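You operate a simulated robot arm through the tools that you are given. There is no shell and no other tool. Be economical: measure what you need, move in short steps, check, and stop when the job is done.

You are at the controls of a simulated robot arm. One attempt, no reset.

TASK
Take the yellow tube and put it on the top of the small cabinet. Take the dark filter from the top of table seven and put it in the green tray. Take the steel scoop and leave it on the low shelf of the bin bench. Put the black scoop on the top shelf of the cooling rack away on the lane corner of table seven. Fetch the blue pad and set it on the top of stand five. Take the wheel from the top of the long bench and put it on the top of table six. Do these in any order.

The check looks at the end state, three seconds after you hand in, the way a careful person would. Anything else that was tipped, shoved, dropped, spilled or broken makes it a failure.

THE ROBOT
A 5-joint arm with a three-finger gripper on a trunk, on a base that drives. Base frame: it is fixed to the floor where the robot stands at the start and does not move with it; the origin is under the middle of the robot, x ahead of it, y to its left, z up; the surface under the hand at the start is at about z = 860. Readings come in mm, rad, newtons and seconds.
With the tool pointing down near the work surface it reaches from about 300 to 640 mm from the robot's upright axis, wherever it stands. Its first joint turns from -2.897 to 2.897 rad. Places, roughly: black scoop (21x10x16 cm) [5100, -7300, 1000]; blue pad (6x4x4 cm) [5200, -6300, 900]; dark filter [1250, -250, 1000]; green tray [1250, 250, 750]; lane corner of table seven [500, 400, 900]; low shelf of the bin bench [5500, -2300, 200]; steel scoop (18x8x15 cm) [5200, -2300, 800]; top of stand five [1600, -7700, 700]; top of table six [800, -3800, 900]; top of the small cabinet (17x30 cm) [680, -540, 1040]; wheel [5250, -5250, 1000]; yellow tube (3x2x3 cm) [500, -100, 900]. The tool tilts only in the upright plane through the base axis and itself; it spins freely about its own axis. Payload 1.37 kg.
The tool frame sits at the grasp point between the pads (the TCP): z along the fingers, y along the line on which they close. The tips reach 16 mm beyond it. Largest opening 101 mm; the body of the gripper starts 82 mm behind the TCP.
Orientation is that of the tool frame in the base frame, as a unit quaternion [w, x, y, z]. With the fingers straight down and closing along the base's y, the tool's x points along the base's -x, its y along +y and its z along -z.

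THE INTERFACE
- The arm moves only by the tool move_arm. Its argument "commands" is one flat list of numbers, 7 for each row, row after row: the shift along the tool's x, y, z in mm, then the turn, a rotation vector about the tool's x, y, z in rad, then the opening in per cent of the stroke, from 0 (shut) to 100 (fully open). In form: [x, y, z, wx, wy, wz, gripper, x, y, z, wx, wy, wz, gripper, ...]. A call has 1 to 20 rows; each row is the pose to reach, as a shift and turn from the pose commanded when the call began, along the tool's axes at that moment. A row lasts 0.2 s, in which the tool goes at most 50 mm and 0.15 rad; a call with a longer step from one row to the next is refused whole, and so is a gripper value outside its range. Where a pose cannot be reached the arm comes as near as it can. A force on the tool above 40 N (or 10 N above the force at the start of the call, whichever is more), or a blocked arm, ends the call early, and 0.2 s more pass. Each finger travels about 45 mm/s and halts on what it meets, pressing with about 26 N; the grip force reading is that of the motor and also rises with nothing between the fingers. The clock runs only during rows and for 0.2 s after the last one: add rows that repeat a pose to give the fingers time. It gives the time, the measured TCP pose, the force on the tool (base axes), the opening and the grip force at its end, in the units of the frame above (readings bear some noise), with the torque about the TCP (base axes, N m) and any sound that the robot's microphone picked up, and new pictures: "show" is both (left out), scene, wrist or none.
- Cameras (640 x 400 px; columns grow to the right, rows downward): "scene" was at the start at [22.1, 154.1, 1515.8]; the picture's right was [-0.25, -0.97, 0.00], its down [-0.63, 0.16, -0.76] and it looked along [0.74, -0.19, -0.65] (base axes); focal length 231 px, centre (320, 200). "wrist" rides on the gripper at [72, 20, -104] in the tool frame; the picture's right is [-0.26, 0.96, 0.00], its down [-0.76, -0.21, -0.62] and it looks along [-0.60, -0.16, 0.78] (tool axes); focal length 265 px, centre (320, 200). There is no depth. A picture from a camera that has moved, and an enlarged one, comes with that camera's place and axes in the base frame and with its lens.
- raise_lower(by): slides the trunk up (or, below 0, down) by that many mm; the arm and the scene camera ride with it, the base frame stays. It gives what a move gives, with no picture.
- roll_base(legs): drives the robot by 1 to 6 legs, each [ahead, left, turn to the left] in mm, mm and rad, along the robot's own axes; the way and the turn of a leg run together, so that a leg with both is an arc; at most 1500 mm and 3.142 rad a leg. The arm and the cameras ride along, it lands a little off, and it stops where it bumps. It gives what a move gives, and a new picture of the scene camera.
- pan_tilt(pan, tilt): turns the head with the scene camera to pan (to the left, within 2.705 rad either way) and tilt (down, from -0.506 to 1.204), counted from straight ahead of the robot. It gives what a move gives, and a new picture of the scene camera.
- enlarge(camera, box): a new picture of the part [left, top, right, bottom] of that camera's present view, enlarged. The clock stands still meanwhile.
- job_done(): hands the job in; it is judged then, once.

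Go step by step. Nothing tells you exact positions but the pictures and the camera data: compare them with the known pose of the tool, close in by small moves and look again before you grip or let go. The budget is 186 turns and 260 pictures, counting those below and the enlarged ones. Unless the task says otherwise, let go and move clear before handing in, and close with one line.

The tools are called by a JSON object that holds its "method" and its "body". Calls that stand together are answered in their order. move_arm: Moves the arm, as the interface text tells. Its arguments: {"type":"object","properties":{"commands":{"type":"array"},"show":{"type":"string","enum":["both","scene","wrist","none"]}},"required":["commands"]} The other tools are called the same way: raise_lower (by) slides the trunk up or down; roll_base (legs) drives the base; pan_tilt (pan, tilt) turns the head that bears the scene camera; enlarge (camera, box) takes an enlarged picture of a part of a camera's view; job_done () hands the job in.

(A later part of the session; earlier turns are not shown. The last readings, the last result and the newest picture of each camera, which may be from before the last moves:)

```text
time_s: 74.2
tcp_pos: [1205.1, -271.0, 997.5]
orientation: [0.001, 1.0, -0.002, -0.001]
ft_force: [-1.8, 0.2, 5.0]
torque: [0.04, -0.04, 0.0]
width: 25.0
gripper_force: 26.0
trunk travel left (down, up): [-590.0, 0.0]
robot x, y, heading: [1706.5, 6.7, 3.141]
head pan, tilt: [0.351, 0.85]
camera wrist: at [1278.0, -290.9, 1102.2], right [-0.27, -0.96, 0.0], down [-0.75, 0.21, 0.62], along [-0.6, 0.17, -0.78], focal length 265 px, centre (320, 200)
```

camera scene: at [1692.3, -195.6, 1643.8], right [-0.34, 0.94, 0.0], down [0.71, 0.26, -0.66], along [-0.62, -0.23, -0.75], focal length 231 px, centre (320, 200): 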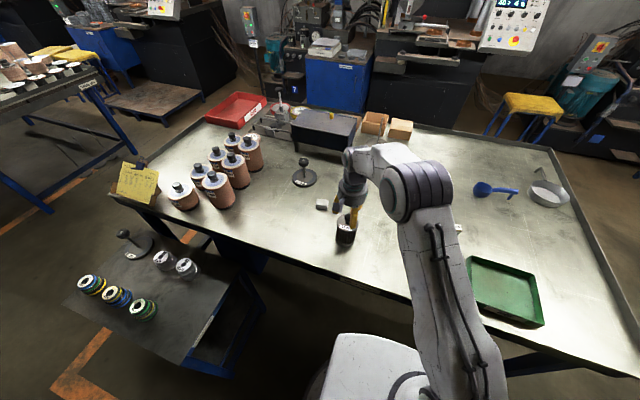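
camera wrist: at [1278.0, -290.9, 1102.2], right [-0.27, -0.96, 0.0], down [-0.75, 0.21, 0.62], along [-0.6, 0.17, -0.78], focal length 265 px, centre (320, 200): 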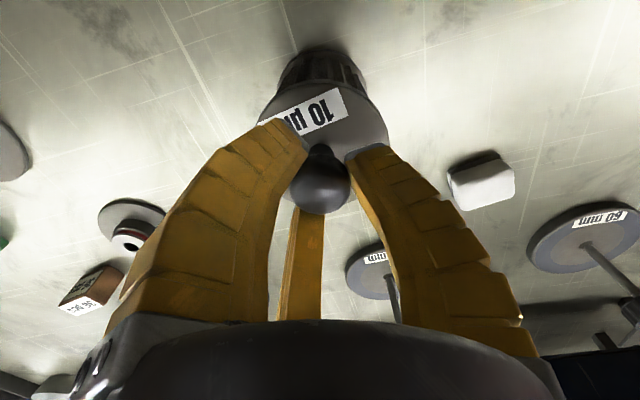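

{"method": "move_arm", "body": {"commands": [0, 0, -15, 0, 0, 0, 5, 0, 0, -40, 0, 0, 0, 5, 0, 0, -80, 0, 0, 0, 5, 0, 0, -120, 0, 0, 0, 5, 0, 0, -150, 0, 0, 0, 5, 0, 0, -150, 0, 0, 0, 5]}}

```text
time_s: 75.6
tcp_pos: [1204.3, -271.0, 1146.9]
orientation: [0.0, 1.0, -0.002, 0.001]
ft_force: [0.3, 0.0, -2.8]
torque: [-0.01, -0.03, 0.0]
width: 21.7
gripper_force: 25.7
trunk travel left (down, up): [-590.0, 0.0]
robot x, y, heading: [1707.3, 4.6, 3.139]
head pan, tilt: [0.351, 0.85]
camera scene: at [1691.9, -195.9, 1643.7], right [-0.34, 0.94, 0.0], down [0.71, 0.26, -0.66], along [-0.62, -0.23, -0.75], focal length 231 px, centre (320, 200)
camera wrist: at [1277.1, -290.5, 1251.3], right [-0.27, -0.96, 0.0], down [-0.76, 0.21, 0.62], along [-0.6, 0.17, -0.78], focal length 265 px, centre (320, 200)
```

scene: 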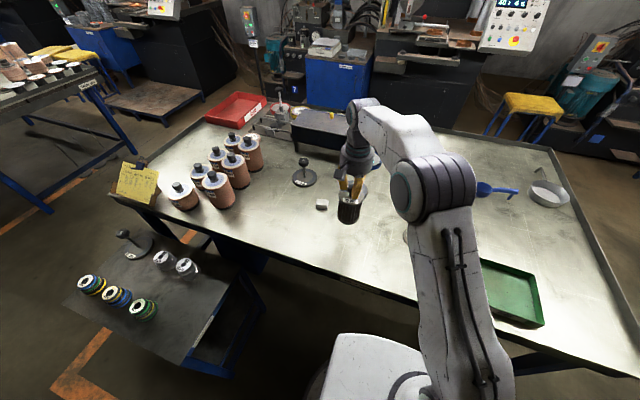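
wrist: 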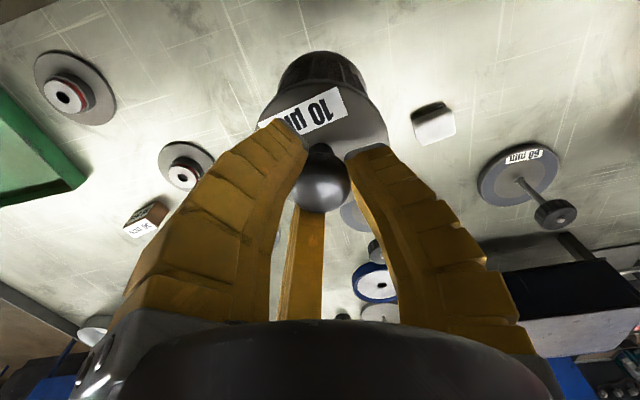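

Filter is held. I carry it across to above the tray at (1220, 268).

{"method": "move_arm", "body": {"commands": [0, -30, 0, 0, 0, 0, 5, 0, -70, 0, 0, 0, 0, 5, 0, -115, 0, 0, 0, 0, 5, 0, -160, 0, 0, 0, 0, 5, 4, -205, 0, 0, 0, 0, 5, 8, -250, 0, 0, 0, 0, 5, 10, -295, 0, 0, 0, 0, 5, 12, -340, 0, 0, 0, 0, 5, 14, -385, 0, 0, 0, 0, 5, 16, -430, 0, 0, 0, 0, 5, 16, -475, 0, 0, 0, 0, 5, 16, -515, 0, 0, 0, 0, 5, 16, -539, 0, 0, 0, 0, 5, 16, -539, 0, 0, 0, 0, 5, 16, -539, 0, 0, 0, 0, 5]}}

```text
time_s: 78.8
tcp_pos: [1222.6, 267.5, 1146.5]
orientation: [0.0, 1.0, -0.003, 0.0]
ft_force: [0.8, -1.0, -3.3]
torque: [0.03, -0.03, -0.02]
width: 21.3
gripper_force: 26.1
trunk travel left (down, up): [-590.0, 0.0]
robot x, y, heading: [1709.1, 6.7, 3.144]
head pan, tilt: [0.351, 0.85]
camera scene: at [1692.1, -195.1, 1643.8], right [-0.34, 0.94, 0.0], down [0.71, 0.26, -0.66], along [-0.62, -0.23, -0.75], focal length 231 px, centre (320, 200)
camera wrist: at [1295.9, 248.6, 1251.0], right [-0.27, -0.96, 0.0], down [-0.76, 0.21, 0.62], along [-0.6, 0.17, -0.78], focal length 265 px, centre (320, 200)
```

scene: 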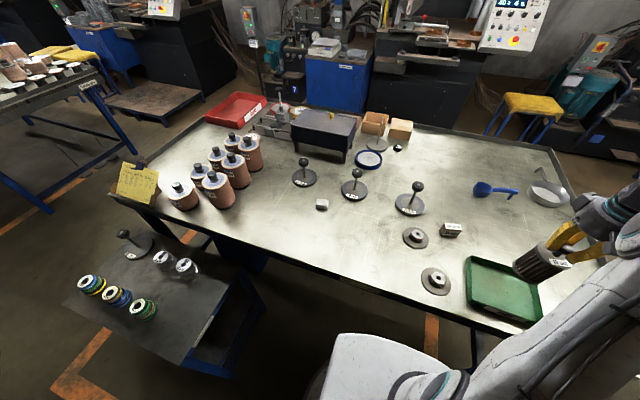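
wrist: 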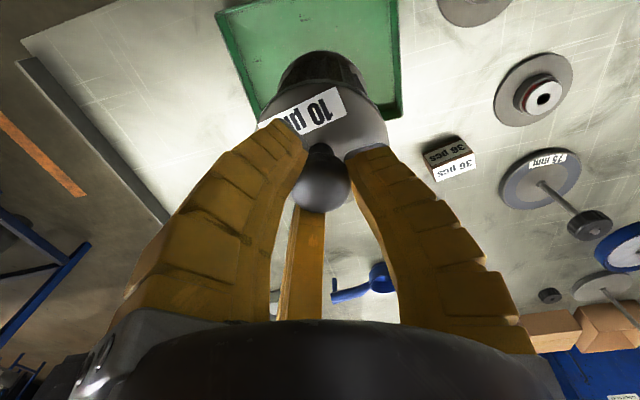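

The filter hangs over the tray's centre. Lowering to just above contact.

{"method": "move_arm", "body": {"commands": [0, 0, 45, 0, 0, 0, 5, 0, 0, 90, 0, 0, 0, 5, 0, 0, 115, 0, 0, 0, 5, 0, 0, 130, 0, 0, 0, 5, 0, 0, 130, 0, 0, 0, 5]}}

{"method": "move_arm", "body": {"commands": [0, 0, 3, 0, 0, 0, 5, 0, 0, 6, 0, 0, 0, 5, 0, 0, 6, 0, 0, 0, 5], "show": "none"}}

```text
time_s: 80.0
tcp_pos: [1221.6, 266.9, 1017.6]
orientation: [0.0, 1.0, -0.002, 0.001]
ft_force: [-1.1, -0.7, -3.1]
torque: [-0.01, -0.01, 0.01]
width: 21.6
gripper_force: 26.2
trunk travel left (down, up): [-590.0, 0.0]
robot x, y, heading: [1707.5, 4.7, 3.141]
head pan, tilt: [0.351, 0.85]
camera scene: at [1692.2, -195.3, 1643.8], right [-0.34, 0.94, 0.0], down [0.71, 0.26, -0.66], along [-0.62, -0.23, -0.75], focal length 231 px, centre (320, 200)
camera wrist: at [1294.8, 247.8, 1121.6], right [-0.27, -0.96, 0.0], down [-0.76, 0.21, 0.62], along [-0.6, 0.17, -0.78], focal length 265 px, centre (320, 200)
```

scene: 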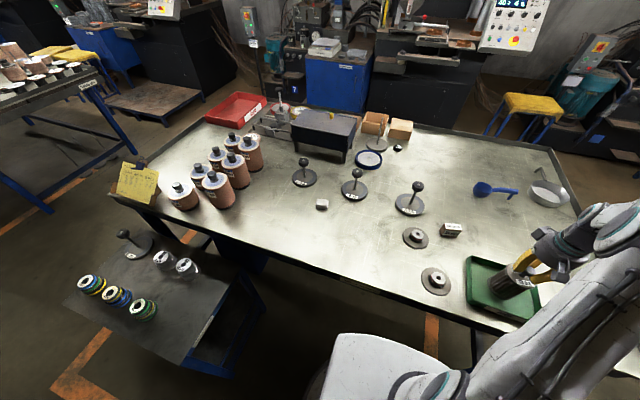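
wrist: 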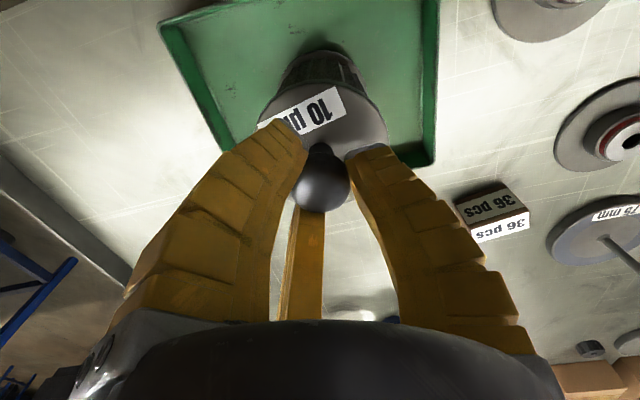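

```text
time_s: 80.8
tcp_pos: [1223.0, 268.1, 1012.5]
orientation: [0.0, 1.0, -0.002, 0.0]
ft_force: [0.4, 0.6, -3.2]
torque: [-0.03, -0.01, 0.0]
width: 21.4
gripper_force: 25.9
trunk travel left (down, up): [-590.0, 0.0]
robot x, y, heading: [1704.3, 7.5, 3.14]
head pan, tilt: [0.351, 0.85]
```

{"method": "move_arm", "body": {"commands": [0, 0, 2, 0, 0, 0, 5, 0, 0, 4, 0, 0, 0, 5], "show": "none"}}

{"method": "move_arm", "body": {"commands": [0, 0, 2, 0, 0, 0, 5, 0, 0, 3, 0, 0, 0, 5], "show": "none"}}

{"method": "move_arm", "body": {"commands": [0, 0, 2, 0, 0, 0, 5, 0, 0, 2, 0, 0, 0, 5], "show": "none"}}

```text
time_s: 81.4
tcp_pos: [1222.5, 267.0, 1007.3]
orientation: [0.0, 1.0, -0.001, 0.0]
ft_force: [0.2, -0.7, -3.0]
torque: [0.02, -0.02, -0.02]
width: 21.2
gripper_force: 26.0
trunk travel left (down, up): [-590.0, 0.0]
robot x, y, heading: [1704.4, 2.9, 3.141]
head pan, tilt: [0.351, 0.85]
```

```text
time_s: 82.0
tcp_pos: [1223.2, 266.7, 1003.5]
orientation: [0.0, 1.0, -0.001, 0.0]
ft_force: [0.6, -0.2, -3.5]
torque: [-0.04, -0.02, 0.0]
width: 21.3
gripper_force: 26.1
trunk travel left (down, up): [-590.0, 0.0]
robot x, y, heading: [1705.6, 6.7, 3.138]
head pan, tilt: [0.351, 0.85]
```

```text
time_s: 82.6
tcp_pos: [1222.2, 268.1, 1003.4]
orientation: [-0.001, 1.0, -0.002, -0.001]
ft_force: [-0.5, 0.0, 3.3]
torque: [-0.03, -0.16, -0.04]
width: 22.2
gripper_force: 25.7
trunk travel left (down, up): [-590.0, 0.0]
robot x, y, heading: [1705.5, 6.4, 3.141]
head pan, tilt: [0.351, 0.85]
```

Contact: the force flipped to +3 N. I release and go up.

{"method": "move_arm", "body": {"commands": [0, 0, 0, 0, 0, 0, 20, 0, 0, 0, 0, 0, 0, 40, 0, 0, 0, 0, 0, 0, 65, 0, 0, 0, 0, 0, 0, 65, 0, 0, -40, 0, 0, 0, 65, 0, 0, -85, 0, 0, 0, 65, 0, 0, -130, 0, 0, 0, 65, 0, 0, -175, 0, 0, 0, 65, 40, 15, -200, 0, 0, 0, 65, 60, 60, -220, 0, 0, 0, 65, 60, 100, -230, 0, 0, 0, 65, 60, 140, -240, 0, 0, 0, 65]}}

```text
refused: row 10 steps farther than a row can; nothing moved
```

{"method": "move_arm", "body": {"commands": [0, 0, 0, 0, 0, 0, 20, 0, 0, 0, 0, 0, 0, 40, 0, 0, 0, 0, 0, 0, 65, 0, 0, 0, 0, 0, 0, 65, 0, 0, -40, 0, 0, 0, 65, 0, 0, -85, 0, 0, 0, 65, 0, 0, -130, 0, 0, 0, 65, 0, 0, -175, 0, 0, 0, 65, 35, 15, -195, 0, 0, 0, 65, 50, 50, -210, 0, 0, 0, 65, 60, 90, -220, 0, 0, 0, 65, 60, 130, -230, 0, 0, 0, 65, 60, 170, -240, 0, 0, 0, 65, 60, 210, -240, 0, 0, 0, 100]}}

{"method": "enlarge", "body": {"camera": "scene", "box": [440, 220, 600, 340]}}

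```text
time_s: 85.6
tcp_pos: [1282.7, 55.4, 1242.7]
orientation: [0.0, 1.0, -0.003, 0.0]
ft_force: [-0.6, -0.1, 0.6]
torque: [0.05, 0.01, -0.03]
width: 100.5
gripper_force: 0.1
trunk travel left (down, up): [-590.0, 0.0]
robot x, y, heading: [1705.6, 1.2, 3.143]
head pan, tilt: [0.351, 0.85]
camera scene: at [1692.4, -196.4, 1643.6], right [-0.34, 0.94, 0.0], down [0.71, 0.26, -0.66], along [-0.62, -0.23, -0.75], focal length 231 px, centre (320, 200)
camera wrist: at [1355.6, 35.4, 1347.2], right [-0.27, -0.96, 0.0], down [-0.76, 0.21, 0.62], along [-0.6, 0.17, -0.78], focal length 265 px, centre (320, 200)
```

scene: 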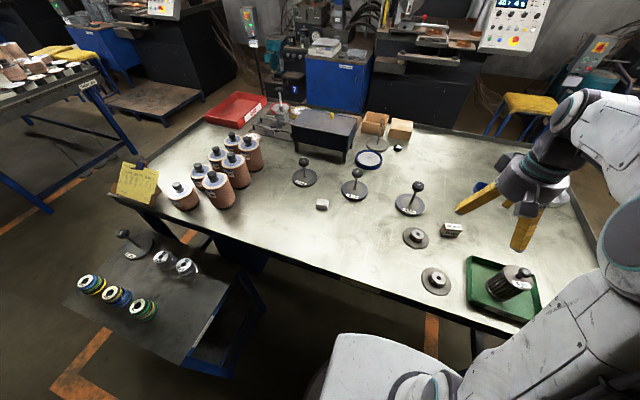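
wrist: 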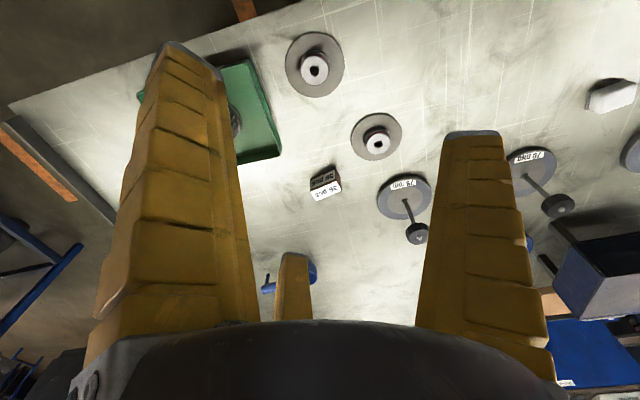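

```text
3.33 times, centred on (520, 280) of scene
camera zoom: at [1692.4, -196.4, 1643.6], right [-0.34, 0.94, 0.0], down [0.71, 0.26, -0.66], along [-0.62, -0.23, -0.75], focal length 770 px, centre (-347, -67)
```

zoom: 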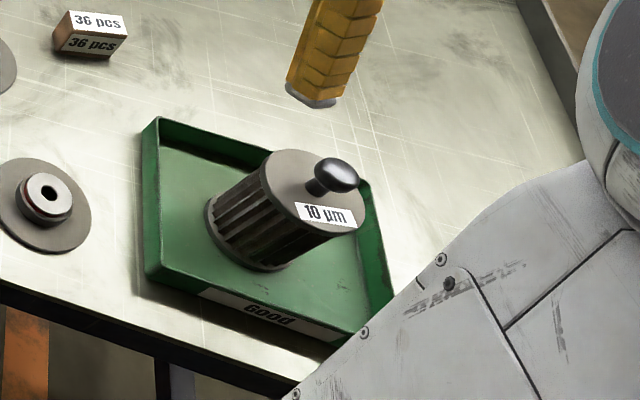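

The filter stands in the tray. Next the bin bench: I back off, turn round toward +x and look.

{"method": "roll_base", "body": {"legs": [[-600, 0, 0], [0, 0, 2.5]]}}

{"method": "pan_tilt", "body": {"pan": 0.0, "tilt": 0.45}}

```text
time_s: 95.0
tcp_pos: [2626.9, -276.7, 1243.7]
orientation: [0.0, 0.306, 0.952, 0.0]
ft_force: [0.9, -0.7, 0.0]
torque: [0.02, -0.03, 0.0]
width: 100.7
gripper_force: 0.0
trunk travel left (down, up): [-590.0, 0.0]
robot x, y, heading: [2311.6, 8.1, -0.615]
head pan, tilt: [0.351, 0.85]
camera scene: at [2438.0, 165.6, 1643.7], right [-0.26, -0.96, 0.0], down [-0.72, 0.2, -0.66], along [0.64, -0.17, -0.75], focal length 231 px, centre (320, 200)
```

scene: 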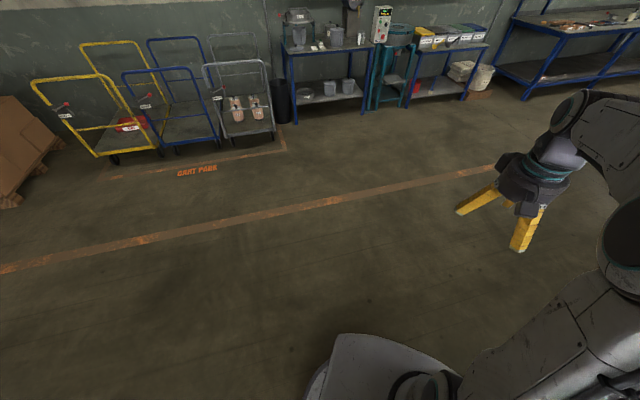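

```text
time_s: 95.8
tcp_pos: [2626.3, -276.4, 1243.1]
orientation: [0.0, 0.306, 0.952, 0.0]
ft_force: [-0.4, -0.4, -0.5]
torque: [0.01, -0.01, 0.01]
width: 100.8
gripper_force: 0.0
trunk travel left (down, up): [-590.0, 0.0]
robot x, y, heading: [2306.8, 4.2, -0.619]
head pan, tilt: [0.0, 0.45]
camera scene: at [2437.6, 133.0, 1678.1], right [-0.58, -0.82, 0.0], down [-0.36, 0.25, -0.9], along [0.73, -0.52, -0.44], focal length 231 px, centre (320, 200)
```

scene: 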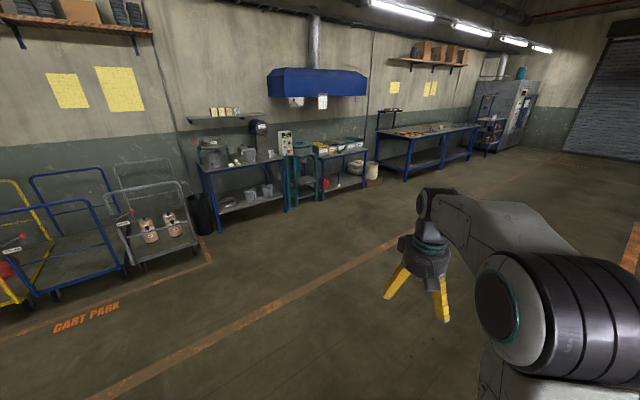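

{"method": "enlarge", "body": {"camera": "scene", "box": [180, 90, 400, 230]}}

{"method": "roll_base", "body": {"legs": [[1500, 0, 0], [500, 0, 0.3]]}}

```text
2.86 times, centred on (290, 160) of scene
camera zoom: at [2437.6, 133.0, 1678.1], right [-0.58, -0.82, 0.0], down [-0.36, 0.25, -0.9], along [0.73, -0.52, -0.44], focal length 660 px, centre (406, 314)
```

zoom: 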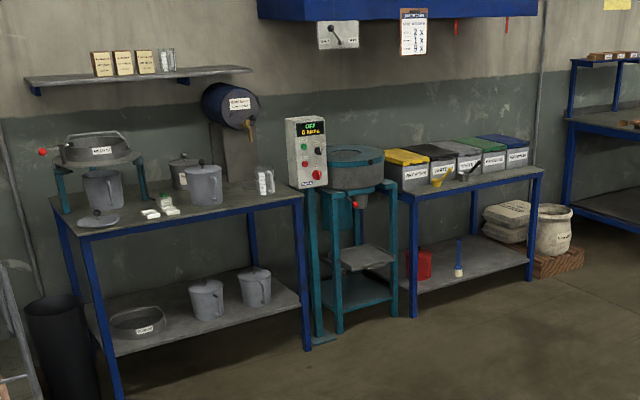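

```text
time_s: 105.9
tcp_pos: [4374.4, -1270.5, 1242.5]
orientation: [0.0, 0.159, 0.987, -0.001]
ft_force: [-0.3, 0.4, 0.3]
torque: [0.04, 0.04, 0.01]
width: 100.5
gripper_force: 0.1
trunk travel left (down, up): [-590.0, 0.0]
robot x, y, heading: [3984.9, -1090.4, -0.316]
head pan, tilt: [0.0, 0.45]
camera scene: at [4072.1, -934.6, 1678.2], right [-0.31, -0.95, 0.0], down [-0.41, 0.14, -0.9], along [0.86, -0.28, -0.44], focal length 231 px, centre (320, 200)
```

scene: 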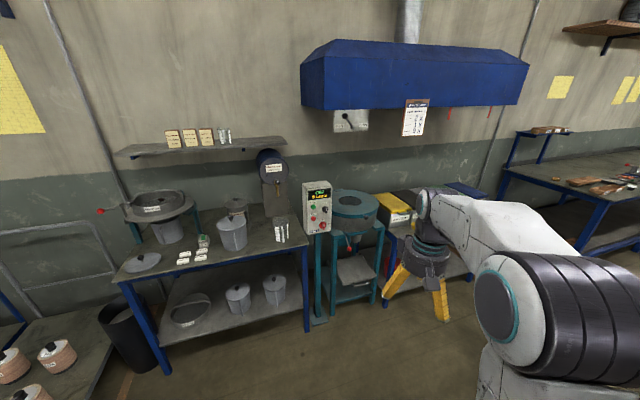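

The bin bench with coloured-lid bins is right of the mixer. I straighten to face the wall and slide right.

{"method": "roll_base", "body": {"legs": [[0, 0, 0.316], [0, -1150, 0]]}}

{"method": "pan_tilt", "body": {"pan": 0.1, "tilt": 0.65}}

```text
time_s: 112.7
tcp_pos: [4414.1, -2292.6, 1243.3]
orientation: [0.0, -0.002, 1.0, -0.001]
ft_force: [-0.9, 1.3, -0.3]
torque: [0.03, -0.02, 0.01]
width: 100.3
gripper_force: 0.2
trunk travel left (down, up): [-590.0, 0.0]
robot x, y, heading: [3989.4, -2244.4, 0.013]
head pan, tilt: [0.0, 0.45]
camera scene: at [4020.4, -2070.5, 1678.2], right [0.01, -1.0, 0.0], down [-0.44, 0.0, -0.9], along [0.9, 0.01, -0.44], focal length 231 px, centre (320, 200)
```

scene: 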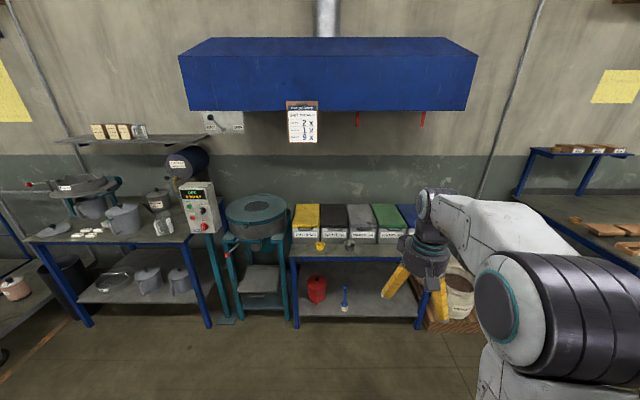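

```text
time_s: 113.5
tcp_pos: [4414.2, -2292.3, 1243.2]
orientation: [0.0, -0.004, 1.0, -0.001]
ft_force: [-0.2, -0.4, -0.9]
torque: [0.0, 0.01, 0.02]
width: 100.6
gripper_force: 0.1
trunk travel left (down, up): [-590.0, 0.0]
robot x, y, heading: [3990.2, -2244.2, 0.006]
head pan, tilt: [0.099, 0.649]
camera scene: at [4014.8, -2061.6, 1660.4], right [0.11, -0.99, 0.0], down [-0.6, -0.06, -0.8], along [0.79, 0.09, -0.6], focal length 231 px, centre (320, 200)
```

scene: 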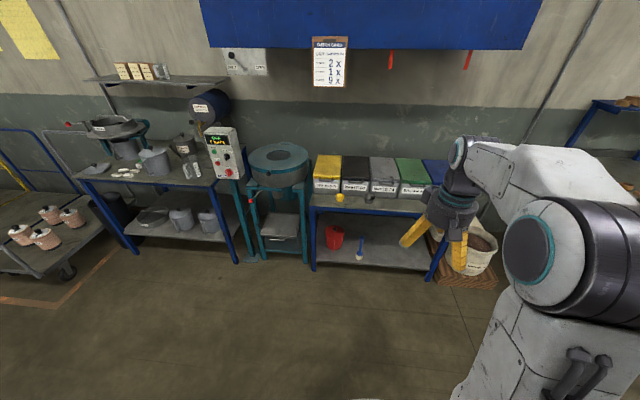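

{"method": "enlarge", "body": {"camera": "scene", "box": [295, 140, 475, 290]}}

```text
2.67 times, centred on (385, 215) of scene
camera zoom: at [4014.8, -2061.6, 1660.4], right [0.11, -0.99, 0.0], down [-0.6, -0.06, -0.8], along [0.79, 0.09, -0.6], focal length 616 px, centre (147, 160)
```

zoom: 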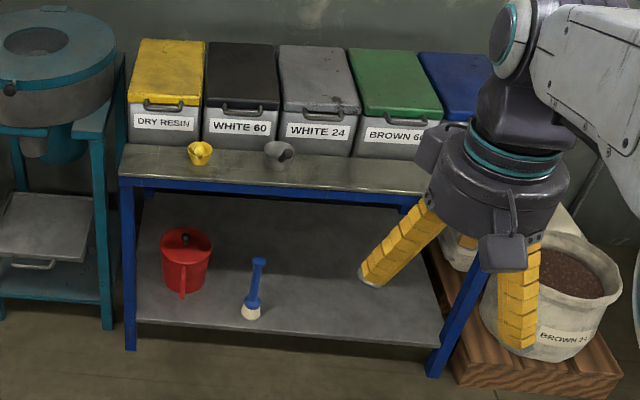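

The steel scoop stands on the bench's front strip near (5180, −2235), bench edge x≈5097; the low shelf is about z 280. I drive closer.

{"method": "roll_base", "body": {"legs": [[620, 0, 0]]}}

{"method": "pan_tilt", "body": {"pan": 0.0, "tilt": 1.0}}

{"method": "enlarge", "body": {"camera": "wrist", "box": [200, 0, 440, 150]}}

```text
time_s: 116.9
tcp_pos: [5032.4, -2287.0, 1243.7]
orientation: [0.0, -0.002, 1.0, 0.0]
ft_force: [0.5, -0.1, -0.3]
torque: [-0.01, 0.0, 0.01]
width: 100.7
gripper_force: 0.0
trunk travel left (down, up): [-590.0, 0.0]
robot x, y, heading: [4610.2, -2243.5, 0.012]
head pan, tilt: [0.099, 0.649]
camera scene: at [4633.6, -2056.9, 1660.3], right [0.11, -0.99, 0.0], down [-0.6, -0.06, -0.8], along [0.79, 0.09, -0.6], focal length 231 px, centre (320, 200)
```

scene: 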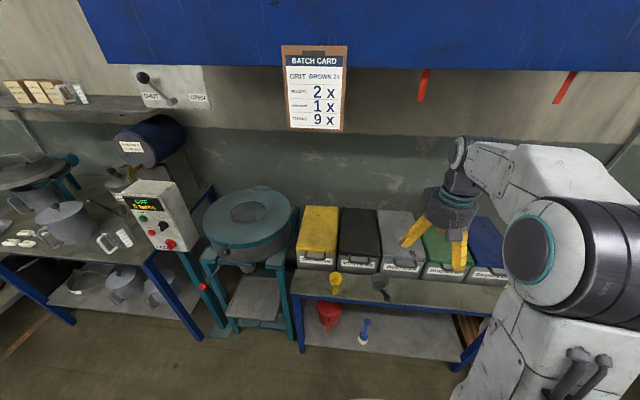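

```text
time_s: 117.8
tcp_pos: [5030.5, -2287.1, 1242.5]
orientation: [0.0, -0.003, 1.0, 0.0]
ft_force: [0.1, -0.2, 0.2]
torque: [-0.03, -0.02, 0.0]
width: 100.6
gripper_force: 0.0
trunk travel left (down, up): [-590.0, 0.0]
robot x, y, heading: [4609.8, -2241.2, 0.007]
head pan, tilt: [0.0, 1.0]
camera scene: at [4616.3, -2065.6, 1632.7], right [0.01, -1.0, 0.0], down [-0.84, -0.01, -0.54], along [0.54, 0.0, -0.84], focal length 231 px, centre (320, 200)
```

scene: 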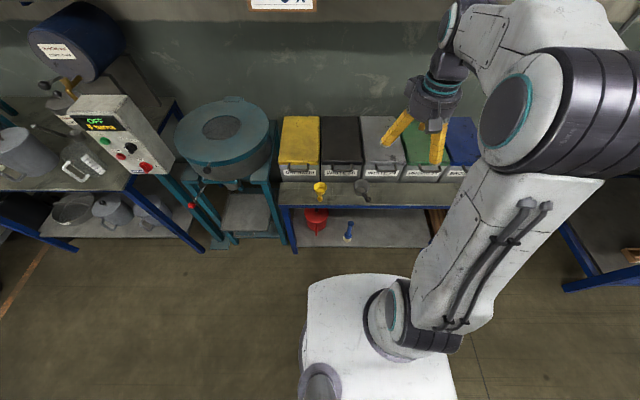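

```text
2.67 times, centred on (320, 75) of wrist
camera zoom: at [4960.3, -2267.2, 1347.0], right [0.26, 0.97, 0.0], down [0.76, -0.2, 0.62], along [0.6, -0.16, -0.78], focal length 708 px, centre (320, 533)
```

zoom: 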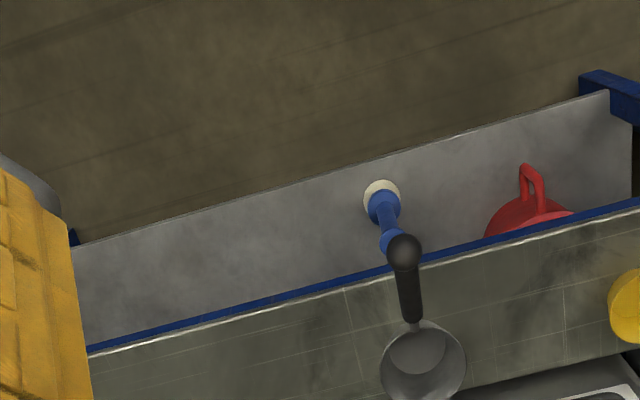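

{"method": "enlarge", "body": {"camera": "scene", "box": [310, 160, 420, 230]}}

{"method": "enlarge", "body": {"camera": "wrist", "box": [320, 70, 420, 170]}}

```text
5.71 times, centred on (365, 195) of scene
camera zoom: at [4616.3, -2065.6, 1632.7], right [0.01, -1.0, 0.0], down [-0.84, -0.01, -0.54], along [0.54, 0.0, -0.84], focal length 1320 px, centre (63, 229)
```

zoom: 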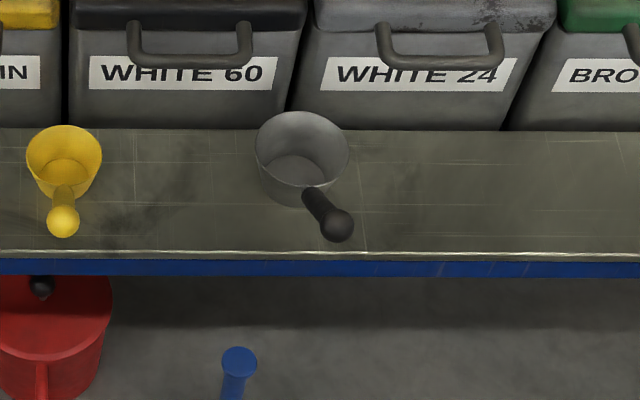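

```text
4.00 times, centred on (370, 120) of wrist
camera zoom: at [4960.3, -2267.2, 1347.0], right [0.26, 0.97, 0.0], down [0.76, -0.2, 0.62], along [0.6, -0.16, -0.78], focal length 1062 px, centre (120, 520)
```

zoom: 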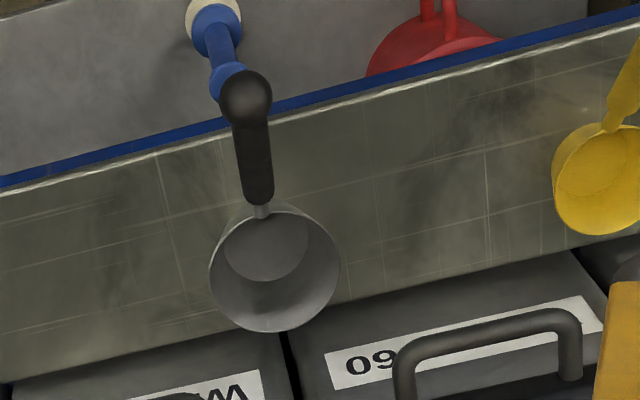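

The scoop's cup is centred near (5242, −2252), rim z≈779; its handle slopes up at 45° toward me to a ball at (5115, −2254, 864). I'll tilt the tool 45° and line up along the handle.

{"method": "move_arm", "body": {"commands": [-5, 10, 20, 0, -0.14, 0, 90, -10, 20, 50, 0, -0.28, 0, 80, -15, 33, 85, 0, -0.42, 0, 70, -15, 33, 125, 0, -0.56, 0, 65, -15, 33, 165, 0, -0.7, 0, 65, -15, 33, 210, 0, -0.785, 0, 65, -15, 33, 250, 0, -0.785, 0, 65, -15, 33, 270, 0, -0.785, 0, 65, -15, 33, 270, 0, -0.785, 0, 65]}}

```text
time_s: 119.8
tcp_pos: [5076.6, -2242.8, 965.5]
orientation: [0.383, -0.001, 0.924, -0.002]
ft_force: [-0.1, 1.0, 0.6]
torque: [-0.01, -0.01, 0.0]
width: 68.7
gripper_force: 2.1
out of reach, approached as far as the arm can: row 2, 3, 4, 5, 6, 7, 8, 9
trunk travel left (down, up): [-590.0, 0.0]
robot x, y, heading: [4604.6, -2242.3, 0.008]
head pan, tilt: [0.0, 1.0]
camera scene: at [4616.1, -2065.6, 1632.6], right [0.01, -1.0, 0.0], down [-0.84, -0.01, -0.54], along [0.54, 0.0, -0.84], focal length 231 px, centre (320, 200)
camera wrist: at [4952.7, -2222.4, 988.8], right [0.19, 0.97, 0.18], down [0.1, -0.2, 0.97], along [0.98, -0.17, -0.13], focal length 265 px, centre (320, 200)
```

scene: 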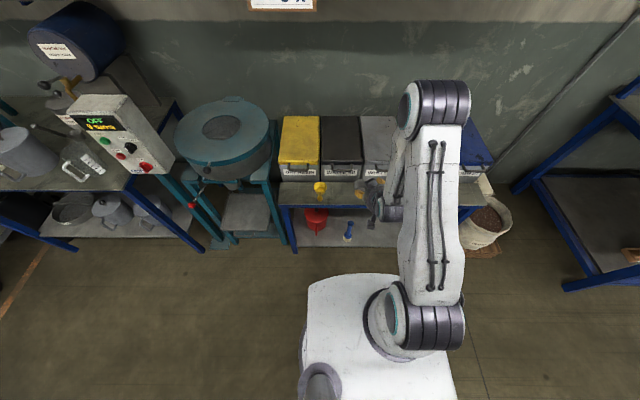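
wrist: 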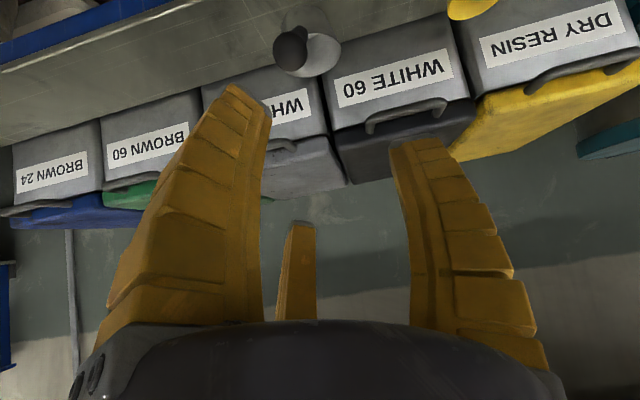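

The tool is tilted 45°. The ball is at about (5115, −2252, 865); I nudge the base right ~9 mm so the handle is in the arm's plane.

{"method": "roll_base", "body": {"legs": [[0, -9, -0.008]]}}

{"method": "enlarge", "body": {"camera": "wrist", "box": [240, 0, 400, 100]}}

```text
time_s: 120.5
tcp_pos: [5076.3, -2255.7, 965.7]
orientation: [0.383, 0.002, 0.924, -0.003]
ft_force: [0.4, -0.5, -0.5]
torque: [0.01, 0.02, 0.02]
width: 68.6
gripper_force: 2.2
trunk travel left (down, up): [-590.0, 0.0]
robot x, y, heading: [4609.0, -2253.9, -0.003]
head pan, tilt: [0.0, 1.0]
camera scene: at [4617.7, -2075.6, 1632.7], right [0.0, -1.0, 0.0], down [-0.84, 0.0, -0.54], along [0.54, 0.0, -0.84], focal length 231 px, centre (320, 200)
```

scene: 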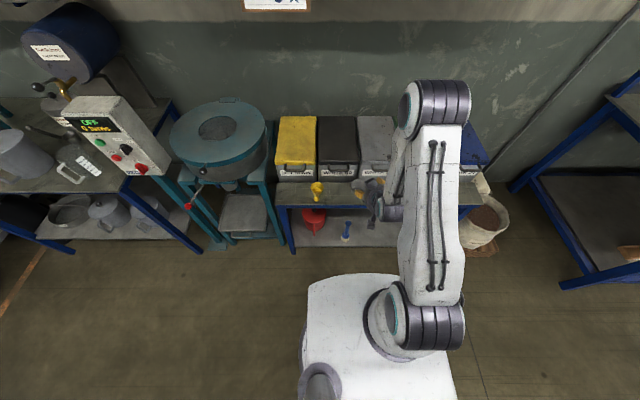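

```text
4.00 times, centred on (320, 50) of wrist
camera zoom: at [4953.1, -2234.7, 989.1], right [0.2, 0.96, 0.18], down [0.09, -0.2, 0.97], along [0.98, -0.17, -0.13], focal length 1062 px, centre (320, 800)
```

zoom: 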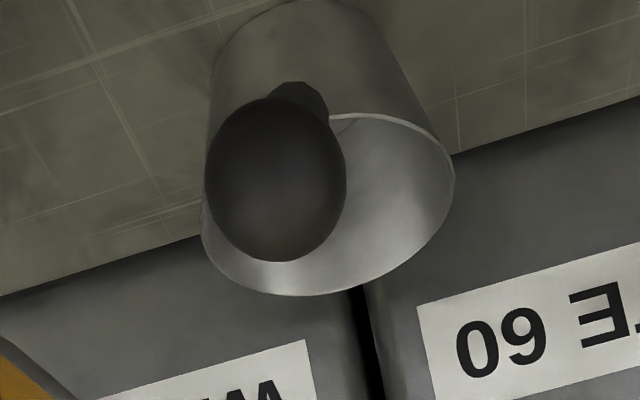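

{"method": "move_arm", "body": {"commands": [20, 2, 20, 0, 0, 0, 65, 44, 3, 45, 0, 0, 0, 65, 44, 3, 58, 0, 0, 0, 65, 44, 3, 58, 0, 0, 0, 65]}}

```text
time_s: 121.5
tcp_pos: [5086.4, -2252.4, 893.0]
orientation: [0.383, 0.002, 0.924, -0.002]
ft_force: [0.1, -0.4, 0.5]
torque: [-0.03, -0.03, -0.01]
width: 68.5
gripper_force: 2.0
trunk travel left (down, up): [-590.0, 0.0]
robot x, y, heading: [4608.4, -2248.1, -0.003]
head pan, tilt: [0.0, 1.0]
camera scene: at [4617.6, -2074.5, 1632.6], right [0.0, -1.0, 0.0], down [-0.84, 0.0, -0.54], along [0.54, 0.0, -0.84], focal length 231 px, centre (320, 200)
camera wrist: at [4963.2, -2231.9, 916.9], right [0.19, 0.96, 0.19], down [0.1, -0.21, 0.97], along [0.98, -0.17, -0.13], focal length 265 px, centre (320, 200)
```

scene: 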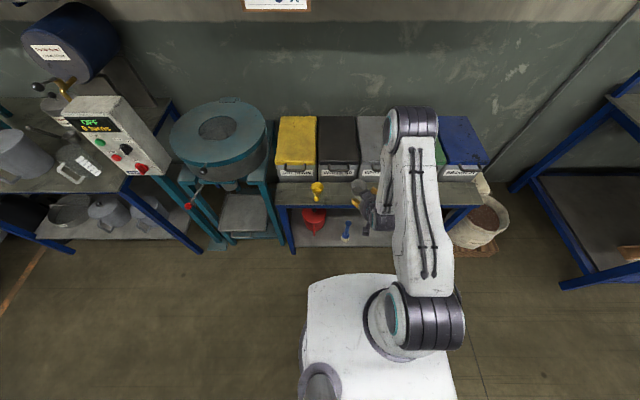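
wrist: 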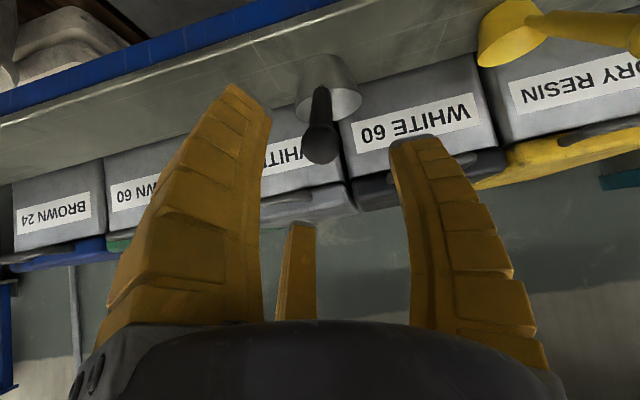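

Ball confirmed at (5115, −2252, 864), between the fingers. I advance along the handle and grip.

{"method": "move_arm", "body": {"commands": [0, 0, 40, 0, 0, 0, 65, 0, 0, 75, 0, 0, 0, 65, 0, 0, 97, 0, 0, 0, 65, 0, 0, 97, 0, 0, 0, 65]}}

```text
time_s: 122.5
tcp_pos: [5156.2, -2254.2, 825.3]
orientation: [0.383, 0.003, 0.924, -0.002]
ft_force: [-0.6, 0.3, 0.4]
torque: [-0.01, 0.04, 0.02]
width: 68.6
gripper_force: 2.2
trunk travel left (down, up): [-590.0, 0.0]
robot x, y, heading: [4609.8, -2246.7, -0.005]
head pan, tilt: [0.0, 1.0]
camera scene: at [4617.6, -2074.5, 1632.6], right [0.0, -1.0, 0.0], down [-0.84, 0.0, -0.54], along [0.54, 0.0, -0.84], focal length 231 px, centre (320, 200)
camera wrist: at [5032.1, -2233.3, 848.2], right [0.19, 0.96, 0.18], down [0.1, -0.21, 0.97], along [0.98, -0.17, -0.13], focal length 265 px, centre (320, 200)
```

scene: 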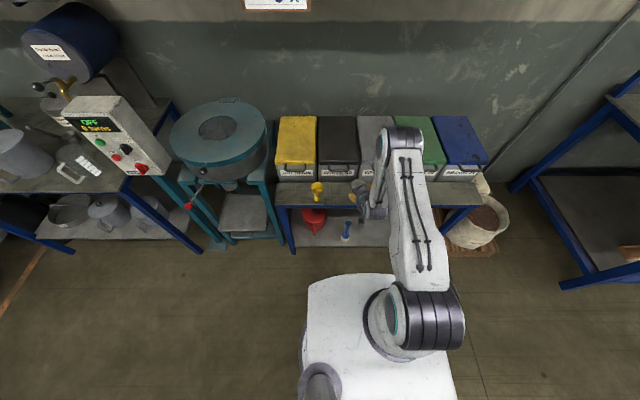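
wrist: 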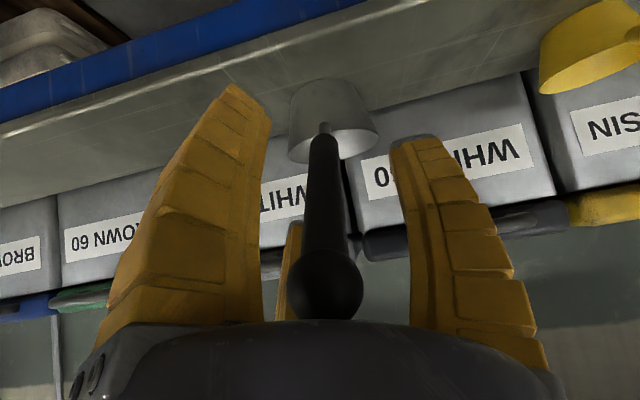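

The handle lies between the pads. Gripping.

{"method": "move_arm", "body": {"commands": [0, 1, 0, 0, 0, 0, 45, 0, 1, 0, 0, 0, 0, 25, 0, 1, 0, 0, 0, 0, 8, 0, 1, 0, 0, 0, 0, 0, 0, 1, 0, 0, 0, 0, 0, 0, 1, 0, 0, 0, 0, 0], "show": "wrist"}}

```text
time_s: 123.9
tcp_pos: [5155.0, -2253.0, 826.2]
orientation: [0.383, 0.002, 0.924, -0.001]
ft_force: [-2.2, -1.2, 4.4]
torque: [-0.02, -0.14, -0.02]
width: 11.9
gripper_force: 26.2
trunk travel left (down, up): [-590.0, 0.0]
robot x, y, heading: [4606.8, -2246.9, -0.0]
head pan, tilt: [0.0, 1.0]
camera wrist: at [5031.6, -2232.5, 848.9], right [0.19, 0.96, 0.19], down [0.09, -0.21, 0.97], along [0.98, -0.17, -0.13], focal length 265 px, centre (320, 200)
```

wrist: 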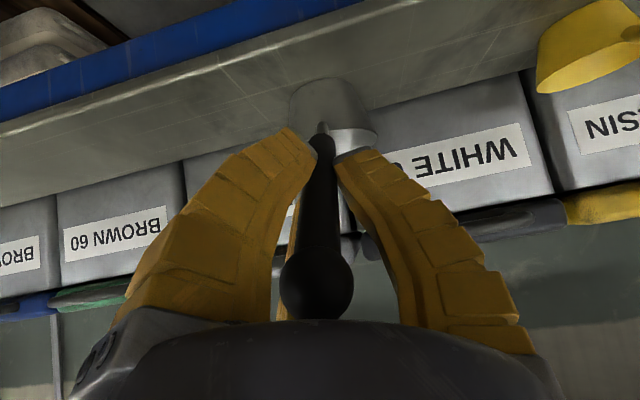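

Gripped at 12 mm. I lift 60 mm straight up and check.

{"method": "move_arm", "body": {"commands": [-7, 0, -7, 0, 0, 0, 0, -20, 0, -20, 0, 0, 0, 0, -42, 0, -42, 0, 0, 0, 0, -42, 0, -42, 0, 0, 0, 0]}}

```text
time_s: 124.9
tcp_pos: [5157.9, -2252.9, 885.4]
orientation: [0.383, 0.002, 0.924, -0.001]
ft_force: [-0.3, 0.4, -1.2]
torque: [0.01, 0.11, 0.04]
width: 9.7
gripper_force: 25.7
trunk travel left (down, up): [-590.0, 0.0]
robot x, y, heading: [4604.0, -2249.1, 0.001]
head pan, tilt: [0.0, 1.0]
camera scene: at [4618.1, -2074.5, 1632.6], right [0.0, -1.0, 0.0], down [-0.84, 0.0, -0.54], along [0.54, 0.0, -0.84], focal length 231 px, centre (320, 200)
camera wrist: at [5033.0, -2231.8, 907.9], right [0.19, 0.96, 0.19], down [0.1, -0.21, 0.97], along [0.98, -0.17, -0.13], focal length 265 px, centre (320, 200)
```

scene: 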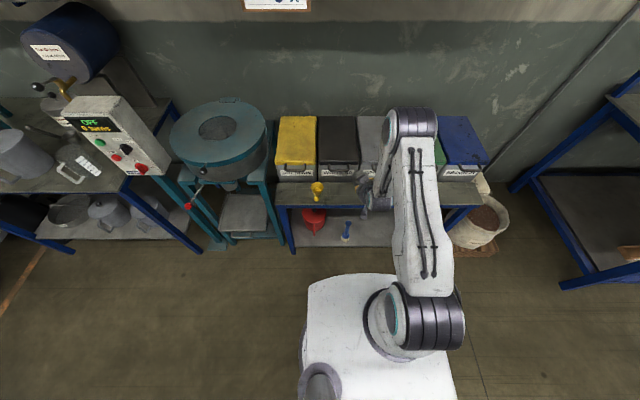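
wrist: 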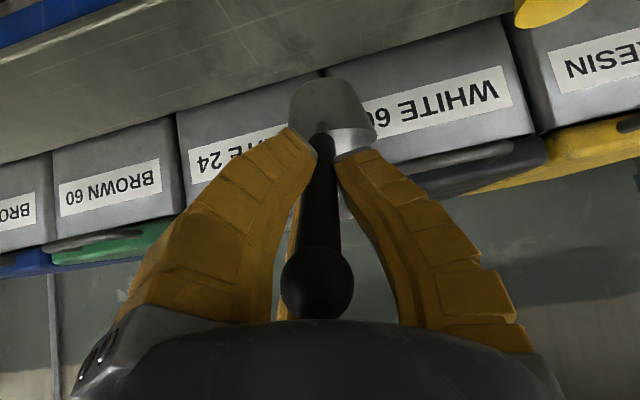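

The scoop is firmly held. I back out, slide right to clear the brush and jug on the low shelf, and lower the trunk.

{"method": "roll_base", "body": {"legs": [[-380, 0, 0], [0, -200, 0]]}}

{"method": "raise_lower", "body": {"by": -530}}

{"method": "pan_tilt", "body": {"pan": -0.1, "tilt": 0.5}}

{"method": "enlarge", "body": {"camera": "wrist", "box": [0, 0, 640, 400]}}

```text
time_s: 128.5
tcp_pos: [4778.9, -2453.5, 885.0]
orientation: [0.383, 0.002, 0.924, 0.0]
ft_force: [-0.3, 0.5, -1.5]
torque: [-0.01, 0.07, 0.01]
width: 9.9
gripper_force: 26.1
trunk travel left (down, up): [-590.0, 0.0]
robot x, y, heading: [4228.4, -2451.2, -0.005]
head pan, tilt: [0.0, 1.0]
camera scene: at [4239.9, -2274.3, 1632.8], right [0.0, -1.0, 0.0], down [-0.84, 0.0, -0.54], along [0.54, 0.0, -0.84], focal length 231 px, centre (320, 200)
```

scene: 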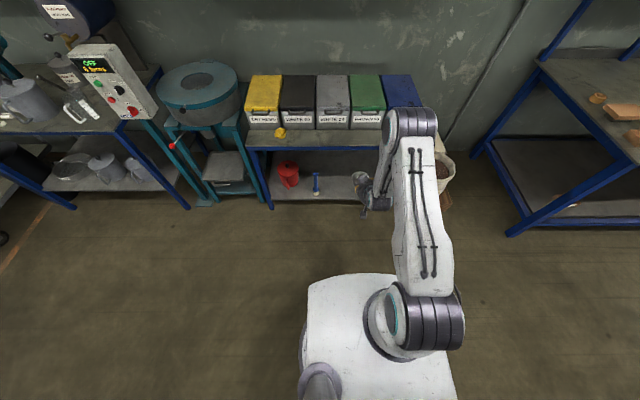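

```text
refused: -530 is not a number from -400 to 400
```

```text
time_s: 129.4
tcp_pos: [4778.6, -2452.8, 884.8]
orientation: [0.382, 0.004, 0.924, -0.003]
ft_force: [-0.8, -0.7, -0.9]
torque: [-0.03, 0.12, -0.02]
width: 9.8
gripper_force: 25.9
trunk travel left (down, up): [-590.0, 0.0]
robot x, y, heading: [4227.5, -2448.2, -0.002]
head pan, tilt: [-0.099, 0.499]
camera scene: at [4260.7, -2282.1, 1673.6], right [-0.1, -0.99, 0.0], down [-0.48, 0.05, -0.88], along [0.87, -0.09, -0.48], focal length 231 px, centre (320, 200)
```

scene: 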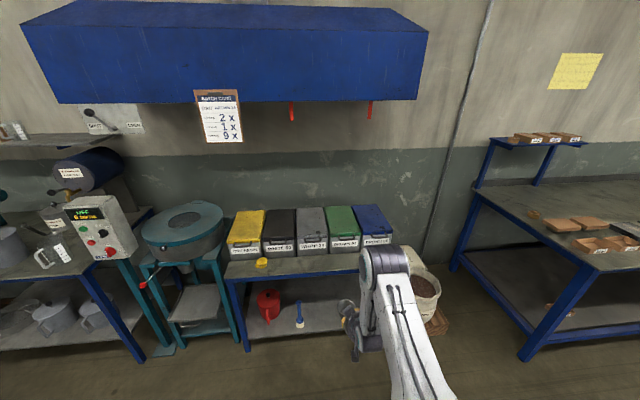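

```text
1.00 times, centred on (320, 200) of wrist (not enlarged: the box is as wide or as high as the picture)
camera zoom: at [4654.6, -2431.6, 907.8], right [0.19, 0.96, 0.19], down [0.1, -0.21, 0.97], along [0.98, -0.17, -0.13], focal length 265 px, centre (320, 200)
```

zoom: 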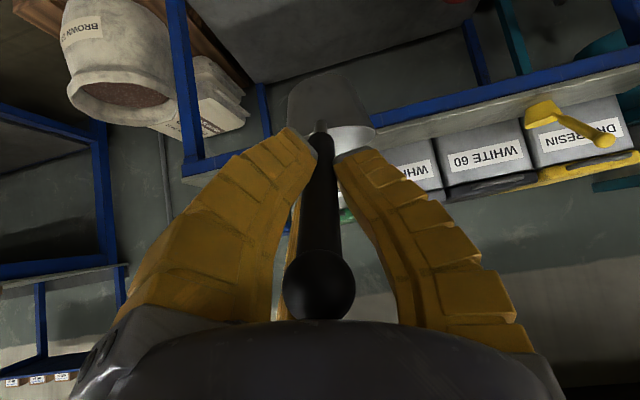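

{"method": "raise_lower", "body": {"by": -400}}

{"method": "raise_lower", "body": {"by": -135}}

{"method": "roll_base", "body": {"legs": [[200, 50, 0]]}}

{"method": "enlarge", "body": {"camera": "wrist", "box": [0, 0, 640, 400]}}

```text
time_s: 133.3
tcp_pos: [4779.3, -2452.1, 484.1]
orientation: [0.383, 0.004, 0.924, -0.002]
ft_force: [-0.4, -0.5, -2.0]
torque: [-0.04, 0.09, 0.0]
width: 9.7
gripper_force: 26.5
trunk travel left (down, up): [-190.0, 400.0]
robot x, y, heading: [4231.9, -2451.2, -0.002]
head pan, tilt: [-0.099, 0.499]
```

```text
time_s: 134.9
tcp_pos: [4778.1, -2451.7, 350.0]
orientation: [0.382, 0.003, 0.924, -0.002]
ft_force: [-0.3, -0.2, -1.8]
torque: [-0.01, 0.1, 0.01]
width: 9.6
gripper_force: 26.3
trunk travel left (down, up): [-55.0, 535.0]
robot x, y, heading: [4231.8, -2449.7, -0.002]
head pan, tilt: [-0.099, 0.499]
```

```text
time_s: 136.5
tcp_pos: [4980.5, -2401.2, 349.5]
orientation: [0.382, 0.002, 0.924, -0.002]
ft_force: [-0.5, 0.1, -0.7]
torque: [0.0, 0.08, -0.01]
width: 9.9
gripper_force: 26.3
trunk travel left (down, up): [-55.0, 535.0]
robot x, y, heading: [4433.8, -2399.2, -0.001]
head pan, tilt: [-0.099, 0.499]
camera scene: at [4462.5, -2232.5, 1138.7], right [-0.1, -0.99, 0.0], down [-0.48, 0.05, -0.88], along [0.87, -0.09, -0.48], focal length 231 px, centre (320, 200)
```

scene: 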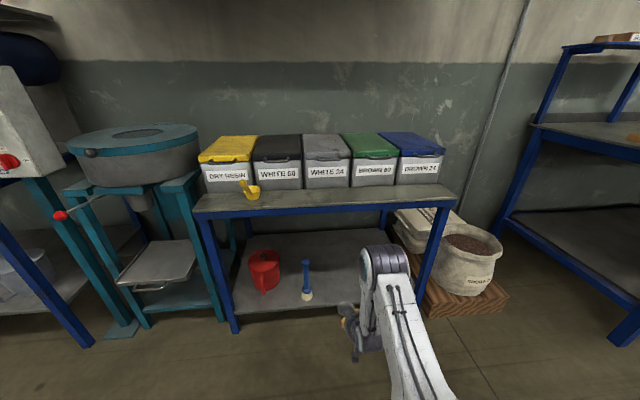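

```text
1.00 times, centred on (320, 200) of wrist (not enlarged: the box is as wide or as high as the picture)
camera zoom: at [4856.6, -2381.0, 372.8], right [0.19, 0.96, 0.19], down [0.1, -0.21, 0.97], along [0.98, -0.17, -0.13], focal length 265 px, centre (320, 200)
```

zoom: 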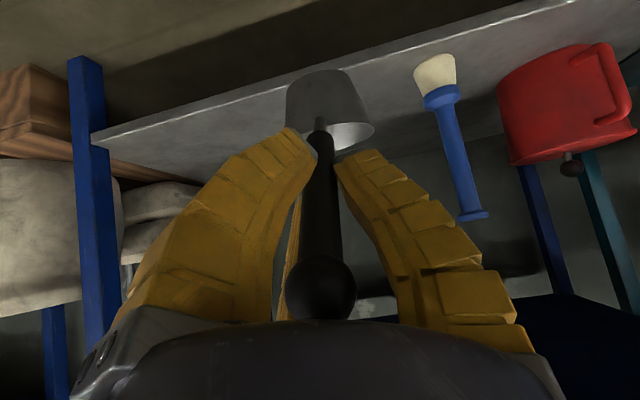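

The shelf is at z≈165 and the spot ahead (y≈−2400) is free, with the brush at y≈−2240. I drive in so the whole scoop is over the shelf.

{"method": "roll_base", "body": {"legs": [[275, 0, 0]]}}

{"method": "enlarge", "body": {"camera": "wrist", "box": [0, 0, 640, 400]}}

```text
time_s: 138.4
tcp_pos: [5255.8, -2402.7, 349.6]
orientation: [0.382, 0.003, 0.924, -0.002]
ft_force: [-0.6, -0.1, -1.2]
torque: [-0.02, 0.07, -0.03]
width: 9.4
gripper_force: 26.3
trunk travel left (down, up): [-55.0, 535.0]
robot x, y, heading: [4708.7, -2402.7, -0.0]
head pan, tilt: [-0.099, 0.499]
camera scene: at [4736.8, -2232.9, 1138.7], right [-0.1, -0.99, 0.0], down [-0.48, 0.05, -0.88], along [0.87, -0.09, -0.48], focal length 231 px, centre (320, 200)
```

scene: 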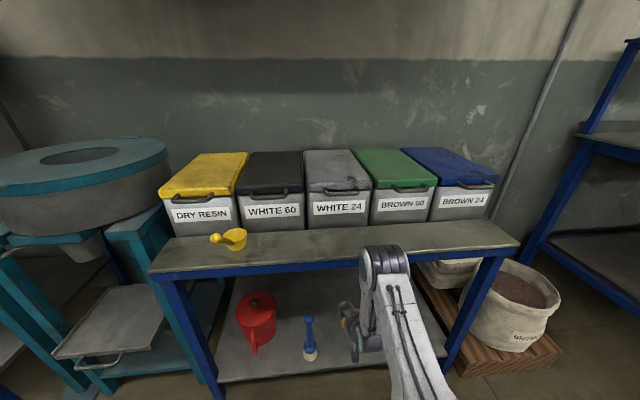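

```text
1.00 times, centred on (320, 200) of wrist (not enlarged: the box is as wide or as high as the picture)
camera zoom: at [5130.6, -2382.0, 372.8], right [0.19, 0.96, 0.19], down [0.1, -0.21, 0.97], along [0.98, -0.17, -0.13], focal length 265 px, centre (320, 200)
```

zoom: 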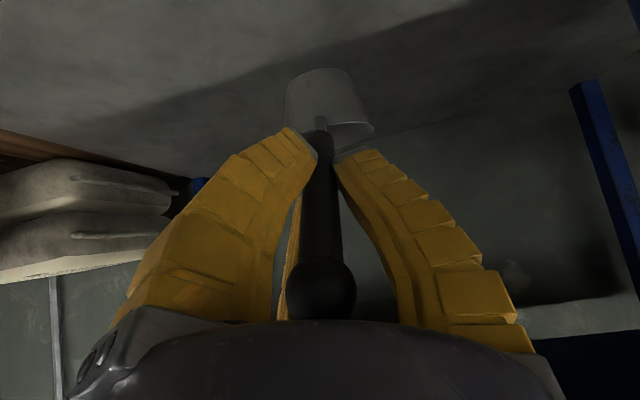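

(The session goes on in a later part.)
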